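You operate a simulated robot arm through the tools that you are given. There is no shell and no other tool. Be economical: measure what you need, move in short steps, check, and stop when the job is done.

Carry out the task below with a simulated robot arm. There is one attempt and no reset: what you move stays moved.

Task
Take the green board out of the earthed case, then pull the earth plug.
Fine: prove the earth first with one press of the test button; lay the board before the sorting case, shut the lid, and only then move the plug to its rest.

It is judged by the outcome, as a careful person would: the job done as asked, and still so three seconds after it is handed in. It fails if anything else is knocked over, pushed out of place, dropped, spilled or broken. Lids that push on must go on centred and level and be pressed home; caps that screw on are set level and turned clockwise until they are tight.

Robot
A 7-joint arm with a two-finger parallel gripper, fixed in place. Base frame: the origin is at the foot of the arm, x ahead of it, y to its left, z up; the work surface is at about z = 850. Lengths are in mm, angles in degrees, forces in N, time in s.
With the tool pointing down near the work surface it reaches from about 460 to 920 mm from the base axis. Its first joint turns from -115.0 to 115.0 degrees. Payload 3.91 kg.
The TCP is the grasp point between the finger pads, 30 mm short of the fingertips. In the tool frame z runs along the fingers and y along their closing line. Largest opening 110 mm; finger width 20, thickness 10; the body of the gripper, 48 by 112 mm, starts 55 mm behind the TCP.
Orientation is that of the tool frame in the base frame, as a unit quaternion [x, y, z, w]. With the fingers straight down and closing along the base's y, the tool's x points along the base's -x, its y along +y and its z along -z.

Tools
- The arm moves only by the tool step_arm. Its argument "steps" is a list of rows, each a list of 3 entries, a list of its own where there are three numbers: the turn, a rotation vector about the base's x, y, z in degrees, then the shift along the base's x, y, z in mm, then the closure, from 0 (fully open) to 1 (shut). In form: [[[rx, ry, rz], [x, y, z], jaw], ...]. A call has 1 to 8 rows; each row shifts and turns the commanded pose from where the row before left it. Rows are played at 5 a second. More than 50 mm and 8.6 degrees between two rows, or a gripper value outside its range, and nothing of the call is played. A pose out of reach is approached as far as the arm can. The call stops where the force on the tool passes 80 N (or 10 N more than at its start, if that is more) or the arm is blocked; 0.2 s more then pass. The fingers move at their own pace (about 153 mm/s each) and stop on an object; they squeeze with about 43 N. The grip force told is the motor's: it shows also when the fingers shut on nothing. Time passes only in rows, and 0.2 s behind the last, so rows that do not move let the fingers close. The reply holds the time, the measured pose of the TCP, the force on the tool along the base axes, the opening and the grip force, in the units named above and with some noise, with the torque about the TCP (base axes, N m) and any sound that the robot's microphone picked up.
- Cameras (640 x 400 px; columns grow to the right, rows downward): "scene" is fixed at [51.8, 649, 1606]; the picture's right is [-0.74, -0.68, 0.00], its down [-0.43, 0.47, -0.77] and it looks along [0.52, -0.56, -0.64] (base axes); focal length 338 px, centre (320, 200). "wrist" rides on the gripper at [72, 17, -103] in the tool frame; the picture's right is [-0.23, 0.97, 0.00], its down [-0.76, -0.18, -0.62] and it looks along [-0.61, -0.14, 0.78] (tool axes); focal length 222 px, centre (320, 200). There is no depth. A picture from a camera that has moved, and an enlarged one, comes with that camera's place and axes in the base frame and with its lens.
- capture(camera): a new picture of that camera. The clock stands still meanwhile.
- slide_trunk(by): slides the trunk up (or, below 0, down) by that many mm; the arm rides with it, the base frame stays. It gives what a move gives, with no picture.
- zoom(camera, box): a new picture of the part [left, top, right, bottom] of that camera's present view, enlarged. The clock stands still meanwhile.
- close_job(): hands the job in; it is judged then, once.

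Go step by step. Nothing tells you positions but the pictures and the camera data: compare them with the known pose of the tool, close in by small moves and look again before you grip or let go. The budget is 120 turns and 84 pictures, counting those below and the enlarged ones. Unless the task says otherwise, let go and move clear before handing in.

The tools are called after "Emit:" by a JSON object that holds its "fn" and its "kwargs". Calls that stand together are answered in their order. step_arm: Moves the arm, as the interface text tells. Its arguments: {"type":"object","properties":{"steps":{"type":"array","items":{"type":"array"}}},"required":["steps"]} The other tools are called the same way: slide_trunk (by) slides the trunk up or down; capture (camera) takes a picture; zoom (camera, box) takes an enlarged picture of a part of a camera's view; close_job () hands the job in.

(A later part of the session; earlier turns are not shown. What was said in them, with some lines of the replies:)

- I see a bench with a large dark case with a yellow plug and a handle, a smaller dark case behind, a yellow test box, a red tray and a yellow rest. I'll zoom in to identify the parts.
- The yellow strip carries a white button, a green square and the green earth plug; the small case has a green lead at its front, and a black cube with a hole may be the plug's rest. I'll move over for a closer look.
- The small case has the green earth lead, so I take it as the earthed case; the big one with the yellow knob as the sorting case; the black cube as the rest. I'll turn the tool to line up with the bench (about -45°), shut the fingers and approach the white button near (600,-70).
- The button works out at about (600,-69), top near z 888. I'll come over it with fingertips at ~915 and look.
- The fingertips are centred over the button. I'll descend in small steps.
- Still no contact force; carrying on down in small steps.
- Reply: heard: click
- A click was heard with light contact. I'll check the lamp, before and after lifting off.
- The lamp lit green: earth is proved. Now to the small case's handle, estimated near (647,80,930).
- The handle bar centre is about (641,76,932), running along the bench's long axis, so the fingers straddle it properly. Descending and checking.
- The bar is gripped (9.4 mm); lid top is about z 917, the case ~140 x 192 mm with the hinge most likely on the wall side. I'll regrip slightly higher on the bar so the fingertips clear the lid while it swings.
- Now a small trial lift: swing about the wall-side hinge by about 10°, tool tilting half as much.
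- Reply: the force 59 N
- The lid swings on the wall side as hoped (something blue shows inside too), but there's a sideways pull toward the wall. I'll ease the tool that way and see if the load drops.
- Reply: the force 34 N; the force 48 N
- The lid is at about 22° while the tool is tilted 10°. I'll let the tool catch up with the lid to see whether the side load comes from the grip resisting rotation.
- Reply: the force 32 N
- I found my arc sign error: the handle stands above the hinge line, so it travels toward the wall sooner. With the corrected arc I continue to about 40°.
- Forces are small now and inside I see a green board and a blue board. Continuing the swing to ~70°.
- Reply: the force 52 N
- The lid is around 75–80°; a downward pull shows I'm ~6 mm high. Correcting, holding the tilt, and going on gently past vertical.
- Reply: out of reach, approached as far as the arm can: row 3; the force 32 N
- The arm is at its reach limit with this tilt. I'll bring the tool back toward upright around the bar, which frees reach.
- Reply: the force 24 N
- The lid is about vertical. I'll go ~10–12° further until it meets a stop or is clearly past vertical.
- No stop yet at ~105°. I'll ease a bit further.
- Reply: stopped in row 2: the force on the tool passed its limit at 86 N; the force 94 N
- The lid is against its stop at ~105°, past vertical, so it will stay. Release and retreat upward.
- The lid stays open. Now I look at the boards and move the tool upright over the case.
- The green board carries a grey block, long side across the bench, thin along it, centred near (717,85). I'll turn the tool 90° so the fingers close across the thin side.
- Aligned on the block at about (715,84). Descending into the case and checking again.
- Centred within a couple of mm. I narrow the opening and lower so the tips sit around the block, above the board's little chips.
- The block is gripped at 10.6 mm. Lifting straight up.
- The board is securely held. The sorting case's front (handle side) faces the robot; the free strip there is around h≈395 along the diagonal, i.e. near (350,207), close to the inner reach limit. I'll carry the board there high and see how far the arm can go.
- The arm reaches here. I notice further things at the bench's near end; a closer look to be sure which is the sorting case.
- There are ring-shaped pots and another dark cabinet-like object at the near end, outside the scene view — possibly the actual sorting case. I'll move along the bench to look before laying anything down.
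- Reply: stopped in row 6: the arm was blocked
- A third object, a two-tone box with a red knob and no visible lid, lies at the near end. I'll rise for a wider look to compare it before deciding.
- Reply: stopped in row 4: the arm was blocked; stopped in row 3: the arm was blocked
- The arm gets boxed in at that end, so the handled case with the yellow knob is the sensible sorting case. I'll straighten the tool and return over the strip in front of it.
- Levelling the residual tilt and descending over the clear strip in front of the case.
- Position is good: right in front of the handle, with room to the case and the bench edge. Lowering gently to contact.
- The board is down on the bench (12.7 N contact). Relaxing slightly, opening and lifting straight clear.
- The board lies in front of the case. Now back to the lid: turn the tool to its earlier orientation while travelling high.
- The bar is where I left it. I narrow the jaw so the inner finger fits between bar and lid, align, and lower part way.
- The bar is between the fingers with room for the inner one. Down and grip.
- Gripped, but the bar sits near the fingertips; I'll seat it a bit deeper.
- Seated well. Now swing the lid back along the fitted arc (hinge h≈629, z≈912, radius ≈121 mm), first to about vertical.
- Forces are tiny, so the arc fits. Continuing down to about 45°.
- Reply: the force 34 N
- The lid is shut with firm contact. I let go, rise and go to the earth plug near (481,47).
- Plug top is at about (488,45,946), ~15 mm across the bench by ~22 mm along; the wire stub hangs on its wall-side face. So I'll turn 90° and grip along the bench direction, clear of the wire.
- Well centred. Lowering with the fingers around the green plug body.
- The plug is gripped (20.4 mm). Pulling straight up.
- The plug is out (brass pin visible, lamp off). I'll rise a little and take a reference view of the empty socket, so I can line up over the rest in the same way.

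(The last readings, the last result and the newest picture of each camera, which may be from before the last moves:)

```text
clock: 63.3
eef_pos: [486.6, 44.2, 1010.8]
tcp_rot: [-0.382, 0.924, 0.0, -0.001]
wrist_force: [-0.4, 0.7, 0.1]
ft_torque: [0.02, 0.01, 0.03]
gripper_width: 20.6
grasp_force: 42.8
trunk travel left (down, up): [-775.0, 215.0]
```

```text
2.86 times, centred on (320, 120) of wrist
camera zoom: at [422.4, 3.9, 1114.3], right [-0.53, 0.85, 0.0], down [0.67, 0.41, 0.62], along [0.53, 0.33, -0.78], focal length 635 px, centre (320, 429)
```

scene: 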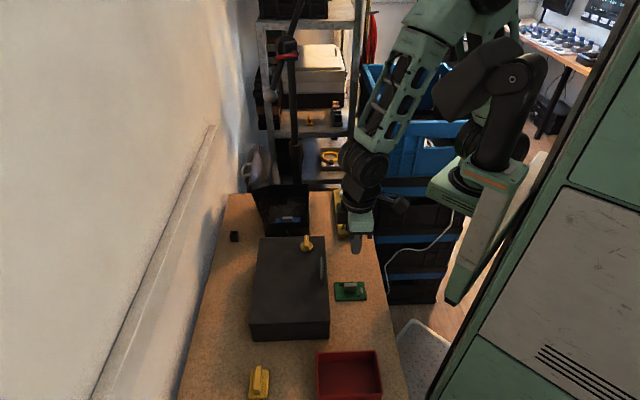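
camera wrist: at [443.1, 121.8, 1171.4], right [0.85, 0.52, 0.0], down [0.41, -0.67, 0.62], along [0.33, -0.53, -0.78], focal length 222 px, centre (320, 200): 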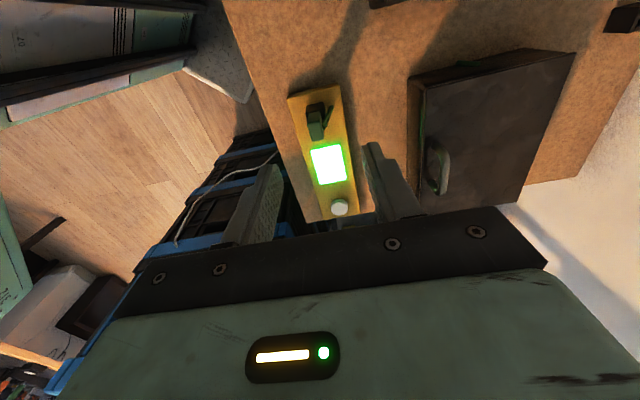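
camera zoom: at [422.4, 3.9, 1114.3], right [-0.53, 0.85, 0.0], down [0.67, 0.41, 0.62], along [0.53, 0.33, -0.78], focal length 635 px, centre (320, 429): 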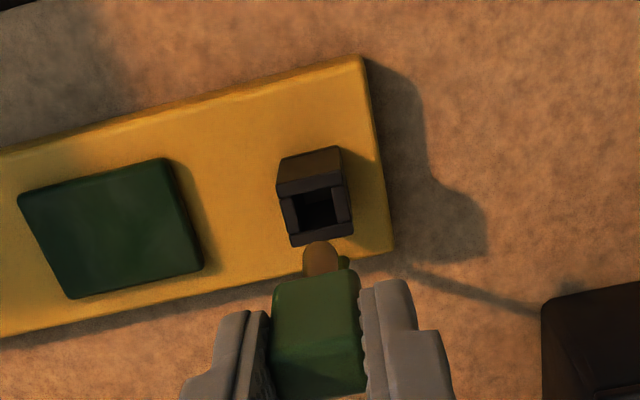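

The reference confirms the socket mouth directly below (top z≈902). Now carry the plug high toward the black rest near (722,301).

Emit:
{"fn": "step_arm", "kwargs": {"steps": [[[0, 0, 0], [0, 0, 45], 1], [[0, 0, 0], [20, 22, 20], 1], [[0, 0, 0], [33, 36, 0], 1], [[0, 0, 0], [33, 36, 0], 1], [[0, 0, 0], [33, 36, 0], 1], [[0, 0, 0], [33, 36, 0], 1], [[0, 0, 0], [33, 36, 0], 1], [[0, 0, 0], [33, 36, 0], 1]]}}

Emit:
{"fn": "step_arm", "kwargs": {"steps": [[[0, 0, 0], [17, 19, -35], 1]]}}

Emit:
{"fn": "capture", "kwargs": {"camera": "wrist"}}

```text
clock: 65.1
eef_pos: [705.9, 282.5, 1074.2]
tcp_rot: [-0.382, 0.924, 0.0, -0.001]
wrist_force: [0.0, -0.6, 0.7]
ft_torque: [0.03, -0.02, -0.01]
gripper_width: 20.5
grasp_force: 43.2
trunk travel left (down, up): [-775.0, 215.0]
```

```text
clock: 65.5
eef_pos: [721.6, 300.9, 1039.1]
tcp_rot: [-0.382, 0.924, 0.0, 0.0]
wrist_force: [-1.5, 0.0, 1.2]
ft_torque: [0.01, -0.01, 0.02]
gripper_width: 20.5
grasp_force: 43.0
trunk travel left (down, up): [-775.0, 215.0]
```

```text
9 pictures are left
camera wrist: at [657.8, 261.8, 1144.2], right [-0.53, 0.85, 0.0], down [0.66, 0.41, 0.62], along [0.53, 0.33, -0.78], focal length 222 px, centre (320, 200)
```

wrist: 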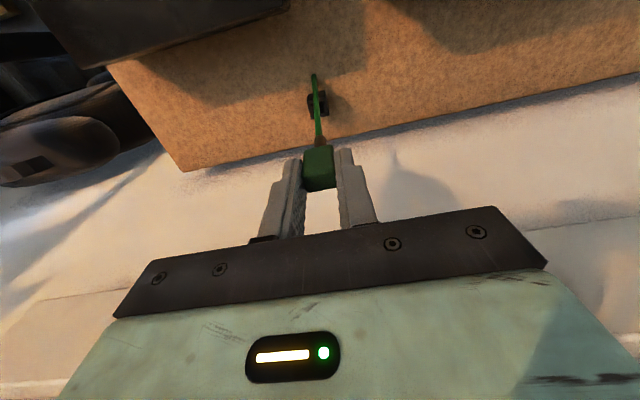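

Emit:
{"fn": "zoom", "kwargs": {"camera": "wrist", "box": [265, 60, 375, 150]}}

Emit:
{"fn": "zoom", "kwargs": {"camera": "scene", "box": [210, 170, 280, 250]}}

```text
4.44 times, centred on (320, 105) of wrist
camera zoom: at [657.8, 261.8, 1144.2], right [-0.53, 0.85, 0.0], down [0.66, 0.41, 0.62], along [0.53, 0.33, -0.78], focal length 987 px, centre (320, 622)
```

zoom: 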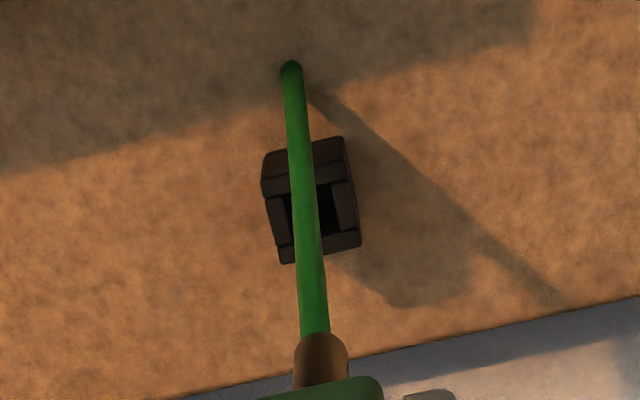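

```text
5.00 times, centred on (245, 210) of scene
camera zoom: at [51.8, 649.0, 1606.0], right [-0.74, -0.68, 0.0], down [-0.43, 0.47, -0.77], along [0.52, -0.56, -0.64], focal length 1688 px, centre (695, 150)
```

zoom: 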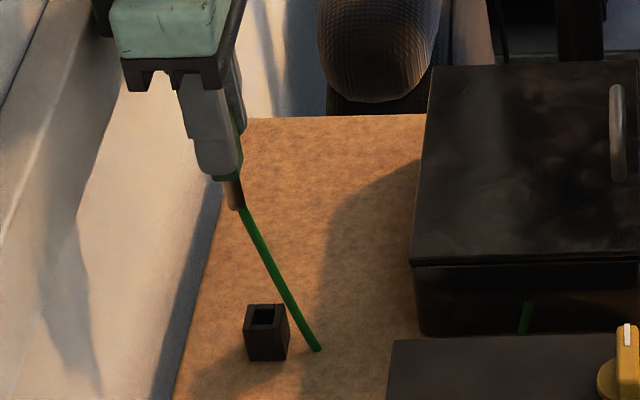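

The rest's mouth works out at (723.5,301.3), top z≈883, square with the bench. I'll align and lower until the pin is just above it.

Emit:
{"fn": "step_arm", "kwargs": {"steps": [[[0, 0, 0], [2, 0.5, -40], 1], [[0, 0, 0], [0, 0, -30], 1], [[0, 0, 0], [0, 0, -12], 1]]}}

Emit:
{"fn": "zoom", "kwargs": {"camera": "wrist", "box": [265, 70, 375, 190]}}

Emit:
{"fn": "zoom", "kwargs": {"camera": "scene", "box": [215, 195, 260, 250]}}

```text
clock: 66.3
eef_pos: [723.9, 301.5, 957.5]
tcp_rot: [-0.383, 0.924, 0.0, 0.0]
wrist_force: [-0.6, -0.1, -0.7]
ft_torque: [0.03, -0.03, 0.04]
gripper_width: 20.2
grasp_force: 43.5
trunk travel left (down, up): [-775.0, 215.0]
```

```text
3.33 times, centred on (320, 130) of wrist
camera zoom: at [659.9, 261.7, 1061.9], right [-0.53, 0.85, 0.0], down [0.66, 0.41, 0.62], along [0.53, 0.33, -0.78], focal length 740 px, centre (320, 433)
```

zoom: 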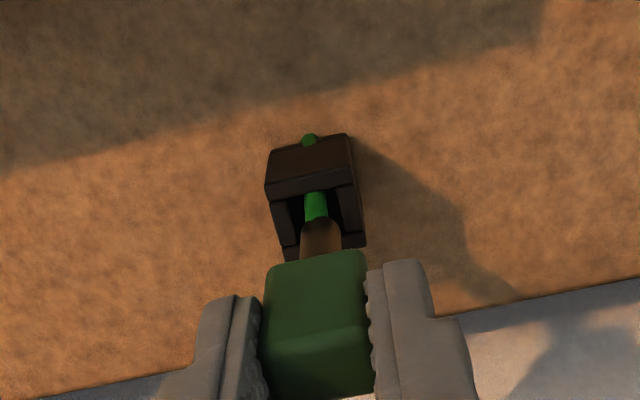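

```text
7.27 times, centred on (238, 222) of scene
camera zoom: at [51.8, 649.0, 1606.0], right [-0.74, -0.68, 0.0], down [-0.43, 0.47, -0.77], along [0.52, -0.56, -0.64], focal length 2454 px, centre (920, 36)
```

zoom: 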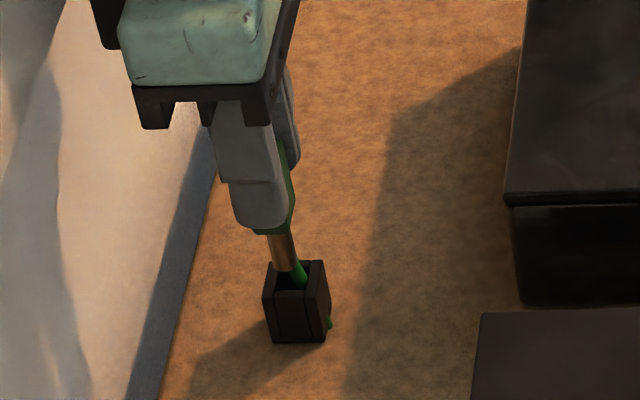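

The pin sits over the mouth. Lowering in small steps while watching the force.

Emit:
{"fn": "step_arm", "kwargs": {"steps": [[[0, 0, 0], [0, 0, -5], 1], [[0, 0, 0], [0, 0, -4], 1], [[0, 0, 0], [0, 0, -3], 1]]}}

```text
clock: 67.1
eef_pos: [722.9, 300.7, 946.5]
tcp_rot: [-0.382, 0.924, 0.0, 0.0]
wrist_force: [0.2, 0.0, -0.5]
ft_torque: [-0.03, 0.01, 0.01]
gripper_width: 20.6
grasp_force: 42.8
trunk travel left (down, up): [-775.0, 215.0]
```

Emit:
{"fn": "step_arm", "kwargs": {"steps": [[[0, 0, 0], [0, 0, -4], 1], [[0, 0, 0], [0, 0, -4], 1]]}}

Emit:
{"fn": "zoom", "kwargs": {"camera": "scene", "box": [215, 195, 260, 250]}}

```text
clock: 67.7
eef_pos: [723.7, 301.3, 937.4]
tcp_rot: [-0.383, 0.924, 0.0, 0.0]
wrist_force: [0.2, -0.6, -0.5]
ft_torque: [0.03, -0.02, -0.01]
gripper_width: 20.4
grasp_force: 43.7
trunk travel left (down, up): [-775.0, 215.0]
```

```text
7.27 times, centred on (238, 222) of scene
camera zoom: at [51.8, 649.0, 1606.0], right [-0.74, -0.68, 0.0], down [-0.43, 0.47, -0.77], along [0.52, -0.56, -0.64], focal length 2454 px, centre (920, 36)
```

zoom: 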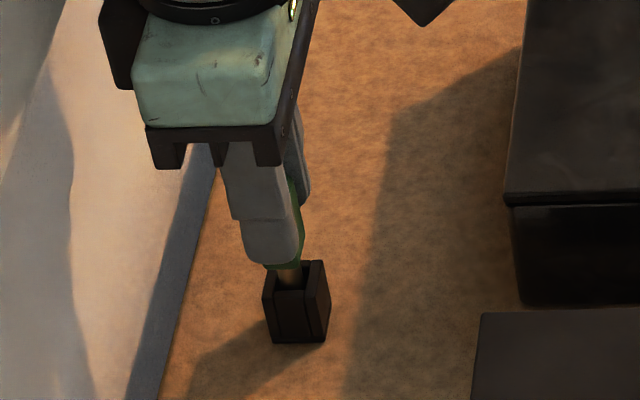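

The pin has entered the rest without resistance. Continuing until it seats.

Emit:
{"fn": "step_arm", "kwargs": {"steps": [[[0, 0, 0], [0, 0, -3], 1], [[0, 0, 0], [0, 0, -2], 1]]}}

Emit:
{"fn": "step_arm", "kwargs": {"steps": [[[0, 0, 0], [0, 0, -2], 1]]}}

Emit:
{"fn": "step_arm", "kwargs": {"steps": [[[0, 0, 0], [0, 0, -1.5], 1]]}}

```text
clock: 68.3
eef_pos: [723.7, 301.0, 932.6]
tcp_rot: [-0.383, 0.924, -0.001, -0.001]
wrist_force: [1.4, -1.5, 0.1]
ft_torque: [-0.08, -0.1, 0.02]
gripper_width: 20.5
grasp_force: 43.2
trunk travel left (down, up): [-775.0, 215.0]
```

```text
clock: 68.7
eef_pos: [723.1, 301.4, 931.2]
tcp_rot: [-0.382, 0.924, 0.0, 0.0]
wrist_force: [1.5, -1.1, 0.5]
ft_torque: [-0.06, -0.07, 0.01]
gripper_width: 20.5
grasp_force: 42.9
trunk travel left (down, up): [-775.0, 215.0]
```

```text
clock: 69.1
eef_pos: [722.2, 301.3, 929.9]
tcp_rot: [-0.382, 0.924, 0.0, 0.0]
wrist_force: [2.9, -2.3, 0.7]
ft_torque: [-0.12, -0.13, -0.02]
gripper_width: 20.3
grasp_force: 43.0
trunk travel left (down, up): [-775.0, 215.0]
```

Emit:
{"fn": "step_arm", "kwargs": {"steps": [[[0, 0, 0], [0.4, -0.4, -1], 1]]}}

Emit:
{"fn": "step_arm", "kwargs": {"steps": [[[0, 0, 0], [0, 0, -1], 1]]}}

Emit:
{"fn": "step_arm", "kwargs": {"steps": [[[0, 0, 0], [0, 0, -1], 1]]}}

```text
clock: 69.5
eef_pos: [723.3, 300.9, 927.6]
tcp_rot: [-0.383, 0.924, -0.001, -0.001]
wrist_force: [2.0, -2.3, 1.4]
ft_torque: [-0.09, -0.05, 0.02]
gripper_width: 20.2
grasp_force: 43.2
trunk travel left (down, up): [-775.0, 215.0]
```

```text
clock: 69.9
eef_pos: [724.2, 300.5, 926.6]
tcp_rot: [-0.383, 0.924, 0.0, 0.0]
wrist_force: [-0.3, -1.3, -0.2]
ft_torque: [0.01, 0.0, 0.04]
gripper_width: 20.4
grasp_force: 43.3
trunk travel left (down, up): [-775.0, 215.0]
```

```text
clock: 70.3
eef_pos: [723.1, 300.0, 925.0]
tcp_rot: [-0.382, 0.924, 0.0, 0.0]
wrist_force: [1.0, 0.2, 0.1]
ft_torque: [0.02, 0.02, -0.02]
gripper_width: 20.7
grasp_force: 43.3
trunk travel left (down, up): [-775.0, 215.0]
```

Emit:
{"fn": "step_arm", "kwargs": {"steps": [[[0, 0, 0], [0, 0, -1.5], 1]]}}

Emit:
{"fn": "step_arm", "kwargs": {"steps": [[[0, 0, 0], [0, 0, -1.5], 1]]}}

Emit:
{"fn": "zoom", "kwargs": {"camera": "scene", "box": [215, 195, 260, 250]}}

```text
clock: 70.7
eef_pos: [724.1, 300.7, 923.2]
tcp_rot: [-0.383, 0.924, 0.0, 0.0]
wrist_force: [-0.3, 0.0, -0.2]
ft_torque: [-0.01, 0.0, 0.01]
gripper_width: 20.2
grasp_force: 43.0
trunk travel left (down, up): [-775.0, 215.0]
```

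```text
clock: 71.1
eef_pos: [723.9, 300.9, 924.0]
tcp_rot: [-0.382, 0.924, 0.001, 0.0]
wrist_force: [-1.9, -1.2, 6.8]
ft_torque: [-0.11, 0.1, -0.01]
gripper_width: 20.7
grasp_force: 42.9
trunk travel left (down, up): [-775.0, 215.0]
```

```text
7.27 times, centred on (238, 222) of scene
camera zoom: at [51.8, 649.0, 1606.0], right [-0.74, -0.68, 0.0], down [-0.43, 0.47, -0.77], along [0.52, -0.56, -0.64], focal length 2454 px, centre (920, 36)
```

zoom: 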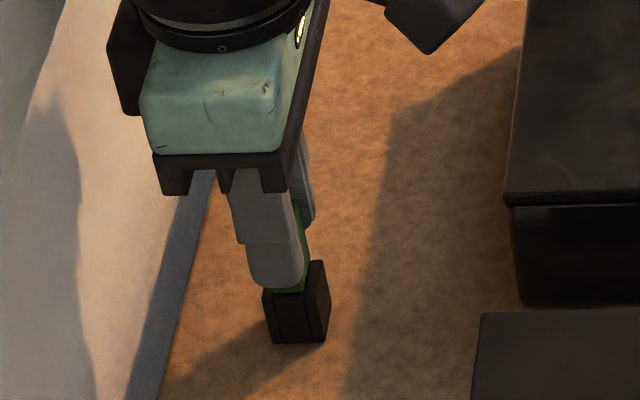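

Seated: the plug body is down on the rest with 7 N contact. Releasing and lifting clear.

Emit:
{"fn": "step_arm", "kwargs": {"steps": [[[0, 0, 0], [0, 0, 1], 0.9], [[0, 0, 0], [0, 0, 0], 0.65], [[0, 0, 0], [0, 0, 0], 0.65], [[0, 0, 0], [0, 0, 15], 0.65], [[0, 0, 0], [0, 0, 40], 0.65], [[0, 0, 0], [0, 0, 50], 0.65], [[0, 0, 0], [-30, -10, 50], 0.65], [[0, 0, 0], [-40, -20, 20], 0.65]]}}

Emit:
{"fn": "capture", "kwargs": {"camera": "scene"}}

Emit:
{"fn": "zoom", "kwargs": {"camera": "scene", "box": [215, 175, 365, 255]}}

```text
refused: row 7 steps farther than a row can; nothing moved
```

```text
2 pictures are left
```

scene: 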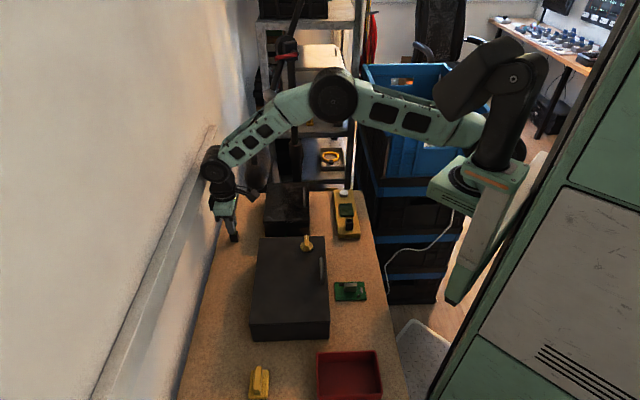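

```text
4.27 times, centred on (290, 215) of scene
camera zoom: at [51.8, 649.0, 1606.0], right [-0.74, -0.68, 0.0], down [-0.43, 0.47, -0.77], along [0.52, -0.56, -0.64], focal length 1440 px, centre (448, 136)
```

zoom: 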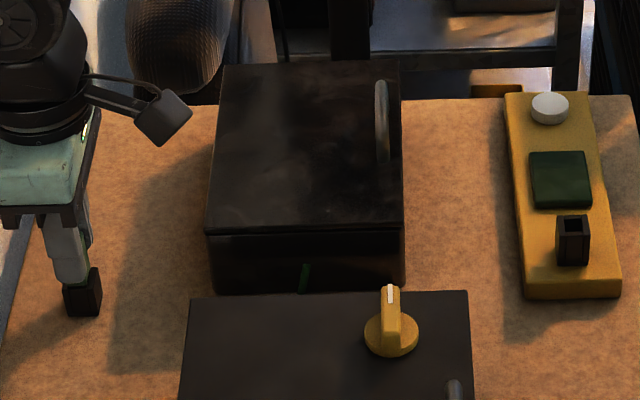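

The move was refused over one long row, so nothing moved; repeating with shorter rows.

Emit:
{"fn": "step_arm", "kwargs": {"steps": [[[0, 0, 0], [0, 0, 1], 0.9], [[0, 0, 0], [0, 0, 0], 0.65], [[0, 0, 0], [0, 0, 0], 0.65], [[0, 0, 0], [0, 0, 15], 0.65], [[0, 0, 0], [0, 0, 40], 0.65], [[0, 0, 0], [0, 0, 48], 0.65], [[0, 0, 0], [0, 0, 45], 0.65], [[0, 0, 0], [-30, -20, 20], 0.65]]}}

Emit:
{"fn": "step_arm", "kwargs": {"steps": [[[0, 0, 0], [-35, -30, 0], 0.65], [[0, 0, 0], [-35, -30, 0], 0.65], [[0, 0, 0], [-35, -30, 0], 0.65], [[0, 0, 0], [0, 0, 0], 0.65]]}}

Emit:
{"fn": "zoom", "kwargs": {"camera": "scene", "box": [200, 170, 390, 310]}}

```text
clock: 72.9
eef_pos: [691.8, 280.3, 1091.8]
tcp_rot: [-0.382, 0.924, -0.001, -0.001]
wrist_force: [0.4, 0.1, -0.2]
ft_torque: [-0.03, 0.04, 0.02]
gripper_width: 38.3
grasp_force: 0.0
trunk travel left (down, up): [-775.0, 215.0]
```

```text
clock: 73.9
eef_pos: [587.7, 188.3, 1091.8]
tcp_rot: [-0.382, 0.924, 0.0, 0.0]
wrist_force: [0.4, 1.0, -0.8]
ft_torque: [-0.03, 0.03, 0.0]
gripper_width: 38.4
grasp_force: 0.1
trunk travel left (down, up): [-775.0, 215.0]
```

```text
2.86 times, centred on (295, 240) of scene
camera zoom: at [51.8, 649.0, 1606.0], right [-0.74, -0.68, 0.0], down [-0.43, 0.47, -0.77], along [0.52, -0.56, -0.64], focal length 964 px, centre (391, 86)
```

zoom: 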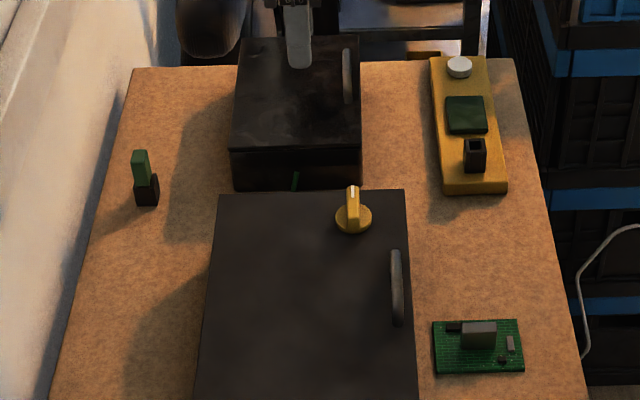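

The plug stands in its rest, the lid is shut, the board lies in front of the sorting case, and the arm is clear. Handing in.

Emit:
{"fn": "close_job", "kwargs": {}}

```text
The job is handed in.
```

The job is handed in, and the last picture showed everything in place with the arm clear. I pressed the test button once and the lamp lit green. I then laid the green board in front of the sorting case, shut the earthed case's lid, and moved the earth plug to its rest.

Nothing was labelled, so I took the handled case with the yellow knob as the sorting case. A box with a red knob at the near end of the bench was the other possibility. I only partly saw it and saw no lid on it.
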